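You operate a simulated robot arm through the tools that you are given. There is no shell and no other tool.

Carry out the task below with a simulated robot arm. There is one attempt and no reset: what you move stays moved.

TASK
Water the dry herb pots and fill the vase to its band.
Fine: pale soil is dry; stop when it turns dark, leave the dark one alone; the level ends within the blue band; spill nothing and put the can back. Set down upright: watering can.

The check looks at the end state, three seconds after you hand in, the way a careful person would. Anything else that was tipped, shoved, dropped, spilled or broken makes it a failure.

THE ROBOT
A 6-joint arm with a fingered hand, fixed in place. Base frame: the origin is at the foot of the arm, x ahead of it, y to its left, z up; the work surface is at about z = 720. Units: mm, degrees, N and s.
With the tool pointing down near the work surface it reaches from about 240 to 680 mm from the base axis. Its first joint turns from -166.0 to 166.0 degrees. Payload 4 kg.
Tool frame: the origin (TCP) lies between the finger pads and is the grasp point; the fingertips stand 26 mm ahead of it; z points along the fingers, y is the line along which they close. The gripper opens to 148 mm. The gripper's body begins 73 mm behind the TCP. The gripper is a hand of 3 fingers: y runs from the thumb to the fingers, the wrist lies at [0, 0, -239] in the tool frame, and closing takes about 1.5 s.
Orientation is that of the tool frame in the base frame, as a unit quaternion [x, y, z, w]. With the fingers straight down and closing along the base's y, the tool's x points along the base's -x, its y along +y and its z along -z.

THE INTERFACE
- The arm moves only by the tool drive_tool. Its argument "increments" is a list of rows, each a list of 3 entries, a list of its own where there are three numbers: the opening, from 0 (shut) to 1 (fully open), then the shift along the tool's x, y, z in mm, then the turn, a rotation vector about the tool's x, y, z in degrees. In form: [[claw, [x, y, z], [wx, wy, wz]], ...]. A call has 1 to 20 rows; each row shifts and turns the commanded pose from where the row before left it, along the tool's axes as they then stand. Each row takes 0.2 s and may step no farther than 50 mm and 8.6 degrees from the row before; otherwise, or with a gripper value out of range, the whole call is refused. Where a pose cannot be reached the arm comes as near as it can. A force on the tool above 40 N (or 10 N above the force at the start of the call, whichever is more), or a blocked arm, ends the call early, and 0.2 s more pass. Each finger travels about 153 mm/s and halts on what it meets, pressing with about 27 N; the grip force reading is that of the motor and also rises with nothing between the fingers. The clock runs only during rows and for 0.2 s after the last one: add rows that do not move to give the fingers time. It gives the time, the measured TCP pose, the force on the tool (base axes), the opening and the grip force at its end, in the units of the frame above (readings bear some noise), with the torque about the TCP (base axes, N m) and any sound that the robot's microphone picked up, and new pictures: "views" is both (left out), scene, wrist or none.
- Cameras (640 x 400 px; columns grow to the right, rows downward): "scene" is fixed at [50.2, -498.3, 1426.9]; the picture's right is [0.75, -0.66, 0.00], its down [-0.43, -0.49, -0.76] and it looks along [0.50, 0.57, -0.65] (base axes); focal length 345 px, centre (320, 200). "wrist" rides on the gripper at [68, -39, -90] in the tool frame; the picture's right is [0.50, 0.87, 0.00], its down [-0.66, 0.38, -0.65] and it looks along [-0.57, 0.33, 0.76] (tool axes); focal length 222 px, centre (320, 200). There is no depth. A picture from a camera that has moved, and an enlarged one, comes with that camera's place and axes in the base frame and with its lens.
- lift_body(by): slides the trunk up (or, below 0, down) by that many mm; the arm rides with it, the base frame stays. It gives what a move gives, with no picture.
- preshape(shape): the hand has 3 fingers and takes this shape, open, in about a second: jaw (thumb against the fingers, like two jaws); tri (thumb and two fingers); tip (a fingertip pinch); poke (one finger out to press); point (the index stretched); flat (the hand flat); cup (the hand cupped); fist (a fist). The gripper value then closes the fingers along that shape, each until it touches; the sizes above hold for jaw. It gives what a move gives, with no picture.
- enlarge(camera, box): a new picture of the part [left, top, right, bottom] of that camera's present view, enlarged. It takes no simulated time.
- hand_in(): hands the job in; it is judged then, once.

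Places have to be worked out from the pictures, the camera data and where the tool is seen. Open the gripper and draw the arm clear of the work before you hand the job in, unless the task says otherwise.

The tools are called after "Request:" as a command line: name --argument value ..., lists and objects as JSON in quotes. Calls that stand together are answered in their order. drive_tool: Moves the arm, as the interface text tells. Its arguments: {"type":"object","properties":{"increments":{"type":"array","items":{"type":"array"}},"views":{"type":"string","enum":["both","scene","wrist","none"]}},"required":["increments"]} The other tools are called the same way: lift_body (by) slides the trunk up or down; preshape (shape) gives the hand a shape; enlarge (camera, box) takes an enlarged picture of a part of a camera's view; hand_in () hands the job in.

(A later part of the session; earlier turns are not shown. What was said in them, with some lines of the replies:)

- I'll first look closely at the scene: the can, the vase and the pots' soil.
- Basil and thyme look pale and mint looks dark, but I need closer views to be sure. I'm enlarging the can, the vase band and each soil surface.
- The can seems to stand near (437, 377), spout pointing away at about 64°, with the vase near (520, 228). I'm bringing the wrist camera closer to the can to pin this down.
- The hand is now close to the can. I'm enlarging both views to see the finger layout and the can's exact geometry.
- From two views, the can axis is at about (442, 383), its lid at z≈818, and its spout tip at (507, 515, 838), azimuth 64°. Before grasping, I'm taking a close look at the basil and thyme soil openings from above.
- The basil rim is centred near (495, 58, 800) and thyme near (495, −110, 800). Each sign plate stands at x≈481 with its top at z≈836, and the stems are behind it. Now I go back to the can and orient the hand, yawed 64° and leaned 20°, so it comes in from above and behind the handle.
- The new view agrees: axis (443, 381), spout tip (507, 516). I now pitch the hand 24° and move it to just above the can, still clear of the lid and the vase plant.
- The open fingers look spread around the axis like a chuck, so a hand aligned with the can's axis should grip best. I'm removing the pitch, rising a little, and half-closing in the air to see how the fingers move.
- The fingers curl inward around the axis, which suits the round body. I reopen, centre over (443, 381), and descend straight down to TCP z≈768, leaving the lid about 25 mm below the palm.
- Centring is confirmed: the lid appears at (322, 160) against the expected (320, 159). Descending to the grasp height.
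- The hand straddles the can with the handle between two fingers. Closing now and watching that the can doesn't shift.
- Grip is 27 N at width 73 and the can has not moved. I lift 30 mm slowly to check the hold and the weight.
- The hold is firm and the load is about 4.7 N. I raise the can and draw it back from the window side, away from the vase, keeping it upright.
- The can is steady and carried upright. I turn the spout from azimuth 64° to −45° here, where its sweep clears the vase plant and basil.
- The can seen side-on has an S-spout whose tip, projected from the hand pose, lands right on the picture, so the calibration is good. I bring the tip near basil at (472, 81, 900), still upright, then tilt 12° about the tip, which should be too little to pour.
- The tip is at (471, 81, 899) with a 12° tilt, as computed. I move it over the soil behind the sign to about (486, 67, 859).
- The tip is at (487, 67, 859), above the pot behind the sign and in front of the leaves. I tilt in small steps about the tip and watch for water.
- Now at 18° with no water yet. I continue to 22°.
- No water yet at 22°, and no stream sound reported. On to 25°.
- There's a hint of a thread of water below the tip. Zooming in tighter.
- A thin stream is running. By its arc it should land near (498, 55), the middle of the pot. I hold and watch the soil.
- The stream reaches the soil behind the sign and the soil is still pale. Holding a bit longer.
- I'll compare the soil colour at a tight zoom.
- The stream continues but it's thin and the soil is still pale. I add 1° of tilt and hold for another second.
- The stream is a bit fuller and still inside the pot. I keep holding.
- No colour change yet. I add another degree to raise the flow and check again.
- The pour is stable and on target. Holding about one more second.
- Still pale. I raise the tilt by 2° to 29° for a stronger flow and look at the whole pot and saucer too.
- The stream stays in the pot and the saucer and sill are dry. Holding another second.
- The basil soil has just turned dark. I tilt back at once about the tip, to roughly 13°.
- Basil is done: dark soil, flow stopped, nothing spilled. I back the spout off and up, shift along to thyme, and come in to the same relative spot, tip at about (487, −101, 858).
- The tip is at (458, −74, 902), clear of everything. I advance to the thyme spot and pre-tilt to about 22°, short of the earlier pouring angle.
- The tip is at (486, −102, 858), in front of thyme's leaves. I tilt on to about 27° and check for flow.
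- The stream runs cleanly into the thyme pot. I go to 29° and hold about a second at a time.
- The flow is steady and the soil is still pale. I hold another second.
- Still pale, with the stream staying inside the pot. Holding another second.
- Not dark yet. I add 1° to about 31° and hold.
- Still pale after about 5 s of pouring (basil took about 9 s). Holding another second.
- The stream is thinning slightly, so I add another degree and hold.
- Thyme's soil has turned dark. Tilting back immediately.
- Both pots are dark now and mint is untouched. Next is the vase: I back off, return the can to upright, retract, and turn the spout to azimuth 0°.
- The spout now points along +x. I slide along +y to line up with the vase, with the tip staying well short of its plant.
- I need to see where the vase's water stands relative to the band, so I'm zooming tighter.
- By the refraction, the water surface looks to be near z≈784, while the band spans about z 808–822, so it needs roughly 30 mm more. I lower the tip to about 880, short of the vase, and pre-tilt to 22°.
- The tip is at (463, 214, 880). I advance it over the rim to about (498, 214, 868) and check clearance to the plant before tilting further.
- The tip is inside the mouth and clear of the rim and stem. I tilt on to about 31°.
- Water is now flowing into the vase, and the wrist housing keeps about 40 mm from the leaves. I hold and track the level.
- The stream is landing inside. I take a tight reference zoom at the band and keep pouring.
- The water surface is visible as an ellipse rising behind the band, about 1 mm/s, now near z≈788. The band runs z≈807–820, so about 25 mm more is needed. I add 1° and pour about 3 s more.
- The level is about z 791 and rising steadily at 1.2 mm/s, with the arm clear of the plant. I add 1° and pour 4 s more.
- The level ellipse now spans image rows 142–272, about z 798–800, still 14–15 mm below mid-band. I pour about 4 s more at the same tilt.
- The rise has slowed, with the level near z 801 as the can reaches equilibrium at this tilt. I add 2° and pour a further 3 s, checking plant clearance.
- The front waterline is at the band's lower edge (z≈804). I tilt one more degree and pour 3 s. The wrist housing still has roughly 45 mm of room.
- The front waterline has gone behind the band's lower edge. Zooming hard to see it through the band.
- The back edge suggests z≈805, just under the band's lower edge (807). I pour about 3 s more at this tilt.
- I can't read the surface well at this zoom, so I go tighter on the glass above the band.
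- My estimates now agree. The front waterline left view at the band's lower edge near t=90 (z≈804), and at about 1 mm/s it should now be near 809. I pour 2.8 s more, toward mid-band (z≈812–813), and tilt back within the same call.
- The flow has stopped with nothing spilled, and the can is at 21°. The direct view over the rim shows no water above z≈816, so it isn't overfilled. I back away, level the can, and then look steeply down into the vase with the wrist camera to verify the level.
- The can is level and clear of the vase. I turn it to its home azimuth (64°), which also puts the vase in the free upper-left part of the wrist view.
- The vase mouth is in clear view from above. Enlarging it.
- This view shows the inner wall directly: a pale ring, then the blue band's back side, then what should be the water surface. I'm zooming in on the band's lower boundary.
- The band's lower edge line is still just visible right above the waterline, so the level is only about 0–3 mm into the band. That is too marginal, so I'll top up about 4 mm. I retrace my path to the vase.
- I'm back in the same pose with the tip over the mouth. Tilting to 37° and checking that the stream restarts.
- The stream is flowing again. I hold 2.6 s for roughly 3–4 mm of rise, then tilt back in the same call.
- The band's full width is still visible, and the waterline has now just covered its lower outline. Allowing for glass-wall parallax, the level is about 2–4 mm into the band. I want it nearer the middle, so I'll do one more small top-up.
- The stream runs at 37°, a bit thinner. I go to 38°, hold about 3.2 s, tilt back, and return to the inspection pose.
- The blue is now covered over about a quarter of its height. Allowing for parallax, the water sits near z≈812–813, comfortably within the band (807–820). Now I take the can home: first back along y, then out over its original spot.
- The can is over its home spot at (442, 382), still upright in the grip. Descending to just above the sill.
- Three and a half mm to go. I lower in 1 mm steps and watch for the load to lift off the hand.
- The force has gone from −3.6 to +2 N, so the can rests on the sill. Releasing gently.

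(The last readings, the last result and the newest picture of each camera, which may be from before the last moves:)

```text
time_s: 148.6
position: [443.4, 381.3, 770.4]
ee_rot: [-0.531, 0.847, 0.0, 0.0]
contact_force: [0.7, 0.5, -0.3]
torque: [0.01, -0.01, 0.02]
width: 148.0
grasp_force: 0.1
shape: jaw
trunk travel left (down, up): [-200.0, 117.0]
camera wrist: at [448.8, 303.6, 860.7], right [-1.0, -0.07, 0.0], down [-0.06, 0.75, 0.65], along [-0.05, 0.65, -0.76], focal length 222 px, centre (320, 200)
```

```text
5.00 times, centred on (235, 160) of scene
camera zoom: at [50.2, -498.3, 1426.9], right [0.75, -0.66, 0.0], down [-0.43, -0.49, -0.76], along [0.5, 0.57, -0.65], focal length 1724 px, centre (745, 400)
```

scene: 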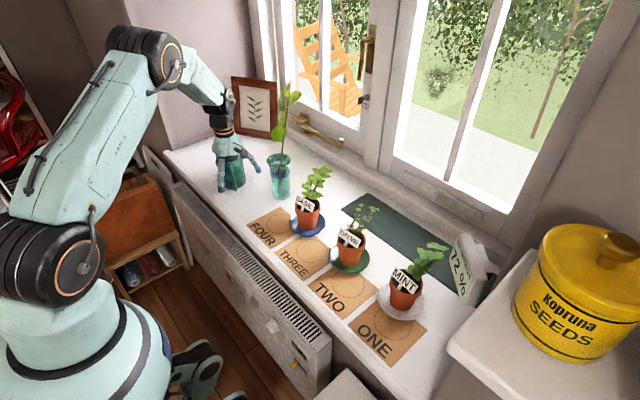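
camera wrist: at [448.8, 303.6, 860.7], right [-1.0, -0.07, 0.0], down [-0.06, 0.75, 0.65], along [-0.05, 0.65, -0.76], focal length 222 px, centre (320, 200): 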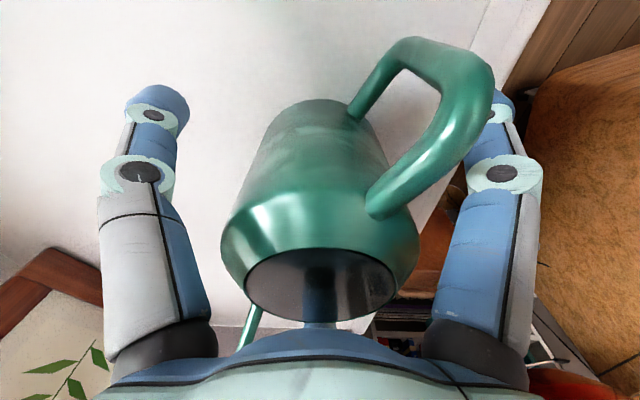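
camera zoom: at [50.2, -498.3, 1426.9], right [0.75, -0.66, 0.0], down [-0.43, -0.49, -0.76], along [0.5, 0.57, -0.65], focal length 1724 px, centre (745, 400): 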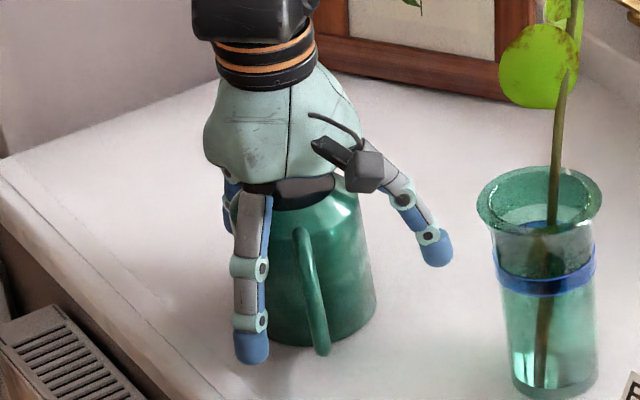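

The can stands free and upright. I raise the hand straight up, clear of the spout and handle.

Request:
drive_tool --increments '[[1, [0, 0, -10], [0, 0, 0]], [1, [0, 0, -20], [0, 0, 0]], [1, [0, 0, -25], [0, 0, 0]], [1, [0, 0, -25], [0, 0, 0]], [1, [0, 0, -25], [0, 0, 0]], [1, [0, 0, -30], [0, 0, 0]], [1, [0, 0, -30], [0, 0, 0]], [1, [0, 0, -30], [0, 0, 0]], [1, [15, 30, 0], [0, 0, 0]], [1, [15, 30, 0], [0, 0, 0]], [1, [15, 30, 0], [0, 0, 0]], [1, [0, 0, 0], [0, 0, 0]]]'

Request:
enlarge --camera "scene" --box '[200, 110, 310, 220]'

Request:
enlarge --camera "scene" --box '[260, 150, 440, 320]'

```text
time_s: 151.2
position: [342.7, 379.6, 965.8]
ee_rot: [-0.531, 0.847, -0.001, 0.0]
contact_force: [-0.2, -0.6, -0.1]
torque: [-0.02, 0.0, 0.0]
width: 147.9
grasp_force: 0.0
shape: jaw
trunk travel left (down, up): [-200.0, 117.0]
camera wrist: at [348.1, 301.6, 1056.0], right [-1.0, -0.07, 0.0], down [-0.06, 0.75, 0.65], along [-0.05, 0.65, -0.76], focal length 222 px, centre (320, 200)
```

scene: 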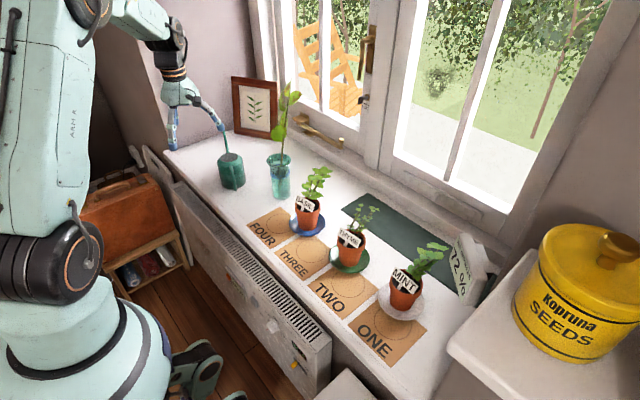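
wrist: 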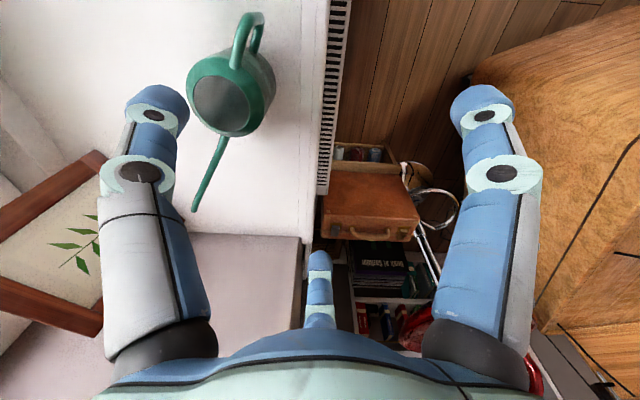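

```text
3.64 times, centred on (255, 165) of scene
camera zoom: at [50.2, -498.3, 1426.9], right [0.75, -0.66, 0.0], down [-0.43, -0.49, -0.76], along [0.5, 0.57, -0.65], focal length 1254 px, centre (556, 327)
```

zoom: 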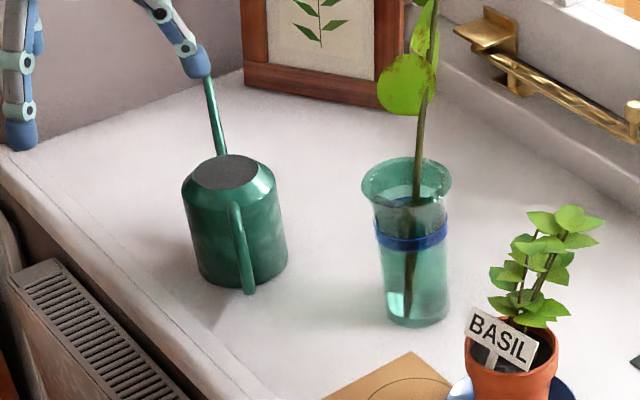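

```text
2.35 times, centred on (350, 235) of scene
camera zoom: at [50.2, -498.3, 1426.9], right [0.75, -0.66, 0.0], down [-0.43, -0.49, -0.76], along [0.5, 0.57, -0.65], focal length 811 px, centre (249, 118)
```

zoom: 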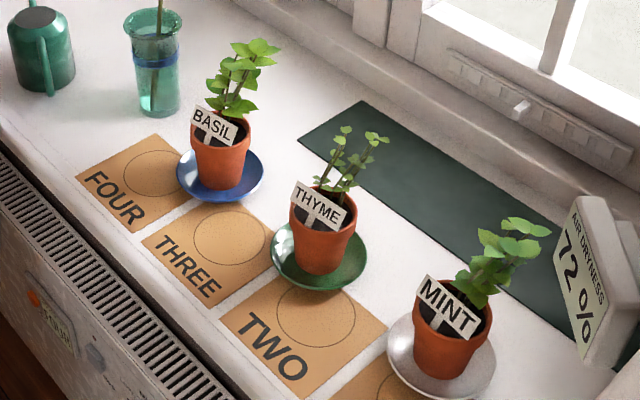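

The can is back on its spot, basil and thyme are dark, and mint is untouched. With the empty hand I take one more steep look into the vase to confirm the final level and check for drips.

Request:
drive_tool --increments '[[1, [30.4, -17.4, 0], [0, 0, 0]], [1, [30.4, -17.4, 0], [0, 0, 0]], [1, [30.4, -17.4, 0], [0, 0, 0]], [1, [30.4, -17.4, 0], [0, 0, 0]], [1, [30.4, -17.4, 0], [0, 0, 0]], [1, [0, 0, 0], [0, 0, 8]], [1, [0, 0, 0], [0, 0, 8]], [1, [0, 0, 0], [0, 0, 8]], [1, [0, 0, 0], [0, 0, 8]], [1, [0, 0, 0], [0, 0, 8]], [1, [0, 0, 0], [0, 0, 8]], [1, [0, 0, 0], [0, 0, 8]], [1, [0, 0, 0], [0, 0, 8]], [1, [0, 0, 0], [0, 0, 0]]]'

```text
time_s: 154.2
position: [354.5, 206.1, 964.6]
ee_rot: [-0.001, 1.0, -0.001, 0.0]
contact_force: [-0.4, -0.2, 0.5]
torque: [0.05, 0.02, 0.04]
width: 147.9
grasp_force: 0.1
shape: jaw
trunk travel left (down, up): [-200.0, 117.0]
camera wrist: at [287.0, 166.1, 1055.9], right [-0.5, 0.86, 0.0], down [0.65, 0.38, 0.65], along [0.57, 0.33, -0.76], focal length 222 px, centre (320, 200)
```

scene: 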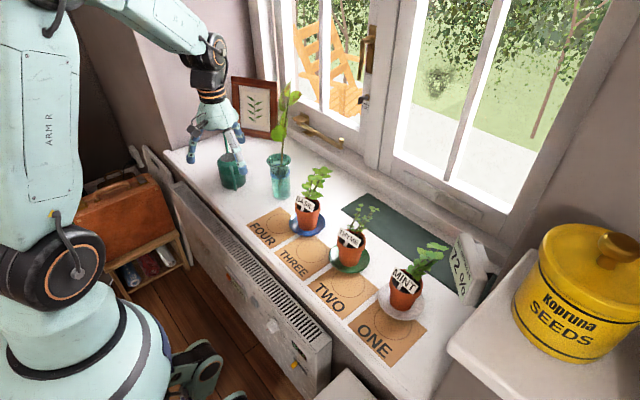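
wrist: 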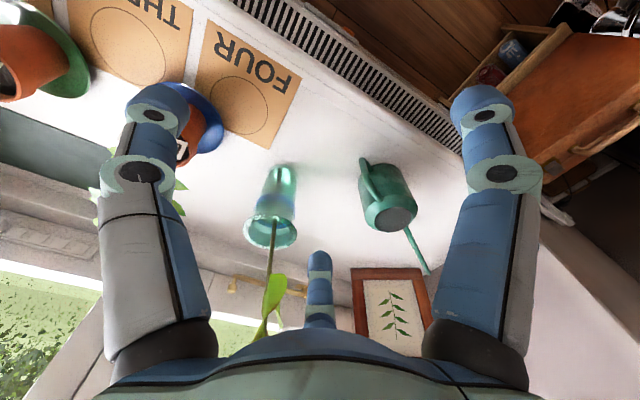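

Now the vase is in full view. Enlarging the vase, and the sill around it for drips.

Request:
enlarge --camera "wrist" --box '[235, 155, 310, 255]'

Request:
enlarge --camera "wrist" --box '[240, 190, 305, 250]'

Request:
enlarge --camera "wrist" --box '[190, 60, 440, 280]'

Request:
enlarge --camera "scene" --box '[245, 140, 345, 240]'

```text
4.00 times, centred on (272, 205) of wrist
camera zoom: at [287.0, 166.1, 1055.9], right [-0.5, 0.86, 0.0], down [0.65, 0.38, 0.65], along [0.57, 0.33, -0.76], focal length 888 px, centre (510, 180)
```

zoom: 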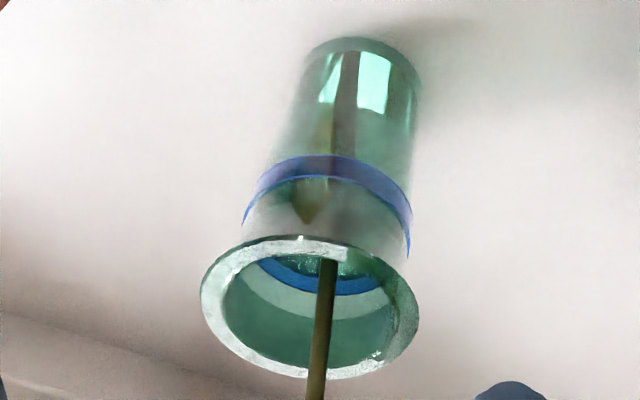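

```text
6.67 times, centred on (272, 220) of wrist
camera zoom: at [287.0, 166.1, 1055.9], right [-0.5, 0.86, 0.0], down [0.65, 0.38, 0.65], along [0.57, 0.33, -0.76], focal length 1481 px, centre (637, 67)
```

zoom: 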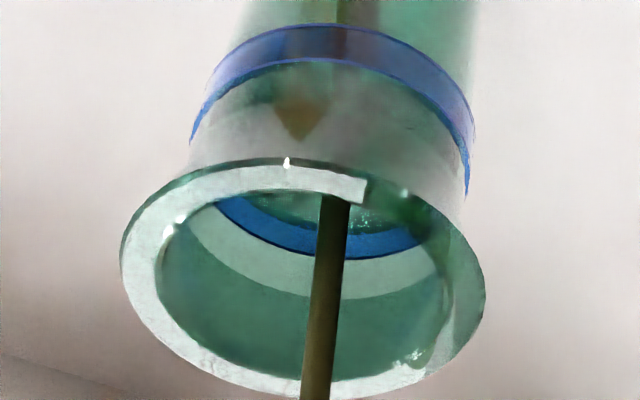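

```text
1.82 times, centred on (315, 170) of wrist
camera zoom: at [287.0, 166.1, 1055.9], right [-0.5, 0.86, 0.0], down [0.65, 0.38, 0.65], along [0.57, 0.33, -0.76], focal length 404 px, centre (329, 254)
```

zoom: 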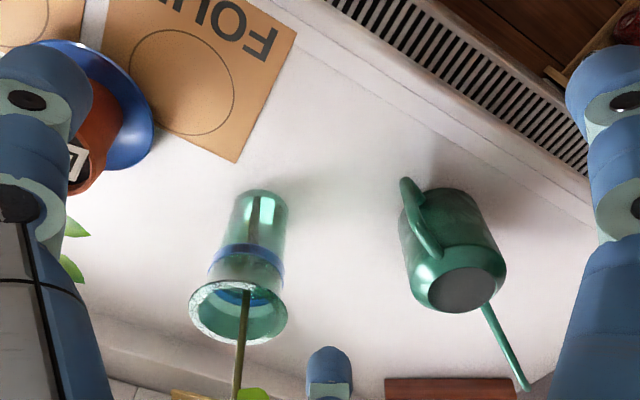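

```text
4.00 times, centred on (295, 190) of scene
camera zoom: at [50.2, -498.3, 1426.9], right [0.75, -0.66, 0.0], down [-0.43, -0.49, -0.76], along [0.5, 0.57, -0.65], focal length 1379 px, centre (420, 240)
```

zoom: 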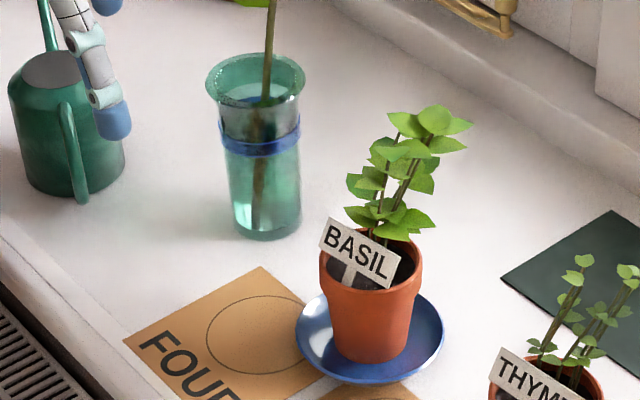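

The waterline crosses the blue band around its middle from this angle as well, about z 812–815 in an 807–820 band. The sill is dry, all pots are in place, and the can is upright. I draw the open hand up and away.

Request:
drive_tool --increments '[[1, [0, -10, -30], [0, 0, 0]], [1, [0, -10, -30], [0, 0, 0]], [1, [0, -10, -30], [0, 0, 0]], [1, [0, -5, -30], [0, 0, 0]], [1, [0, 0, -30], [0, 0, 0]], [1, [0, 0, 0], [0, 0, 0]], [1, [0, 0, 0], [0, 0, 0]]]'

Request:
enlarge --camera "scene" --box '[200, 110, 460, 330]'

```text
time_s: 155.8
position: [354.7, 170.6, 1114.6]
ee_rot: [-0.002, 1.0, 0.0, 0.0]
contact_force: [-0.7, -0.1, 0.3]
torque: [-0.01, 0.0, -0.03]
width: 147.8
grasp_force: 0.1
shape: jaw
trunk travel left (down, up): [-200.0, 117.0]
camera wrist: at [287.3, 130.4, 1205.0], right [-0.5, 0.86, 0.0], down [0.65, 0.38, 0.65], along [0.57, 0.33, -0.76], focal length 222 px, centre (320, 200)
```

scene: 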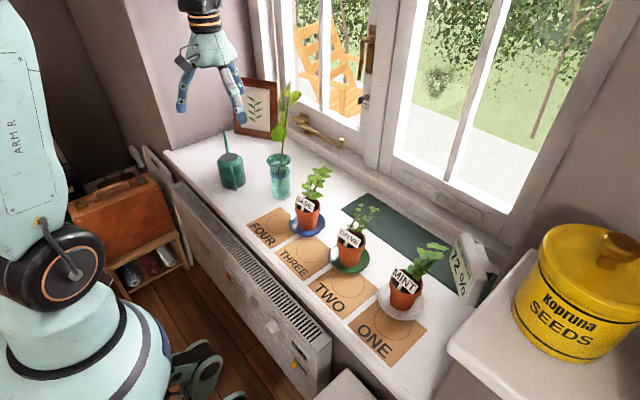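
wrist: 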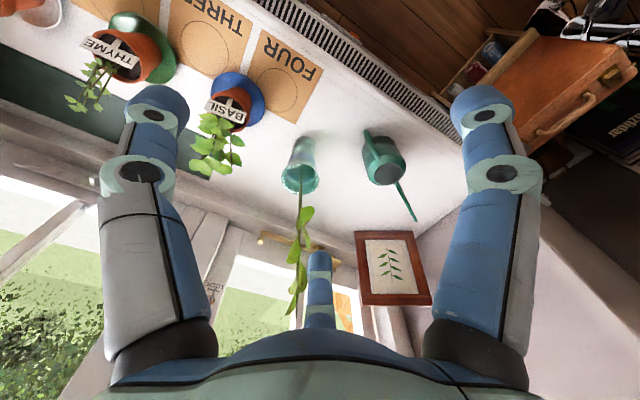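

```text
1.82 times, centred on (330, 220) of scene
camera zoom: at [50.2, -498.3, 1426.9], right [0.75, -0.66, 0.0], down [-0.43, -0.49, -0.76], along [0.5, 0.57, -0.65], focal length 627 px, centre (302, 164)
```

zoom: 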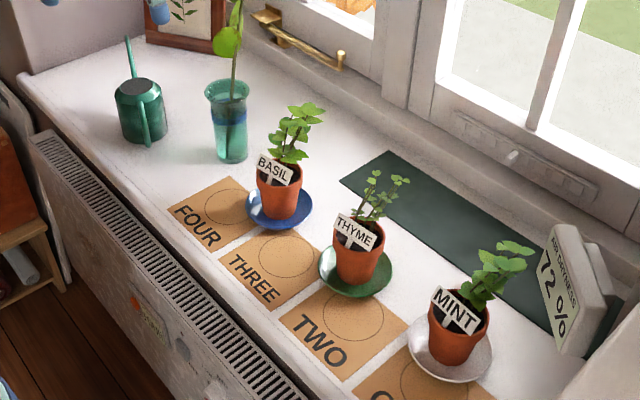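

Everything is in its final state: dark soil in basil and thyme, mint untouched, the vase level inside the band, the can back and upright, and the arm clear with the hand open. Handing in.

Request:
hand_in

```text
The job is handed in.
```

I watered the basil and thyme until their soil turned dark and filled the vase to inside its blue band. I left the mint alone because its soil was already dark.

- **Vase level:** the water sits at about 812–815 mm in the base frame, and the band runs from about 807 to 820 mm. I worked this out from the camera views, so it could be off by a few millimetres. It took two small top-ups after the first pour to get the level clear of the band's lower edge.
- **Watering can:** it is back on its original spot, standing upright.
- **Spills:** I saw no water on the sill or saucers in the final pictures, and no pots, signs or plants were moved.

The hand is open and the arm was clear of the sill when I handed in. I don't have the result of the check.
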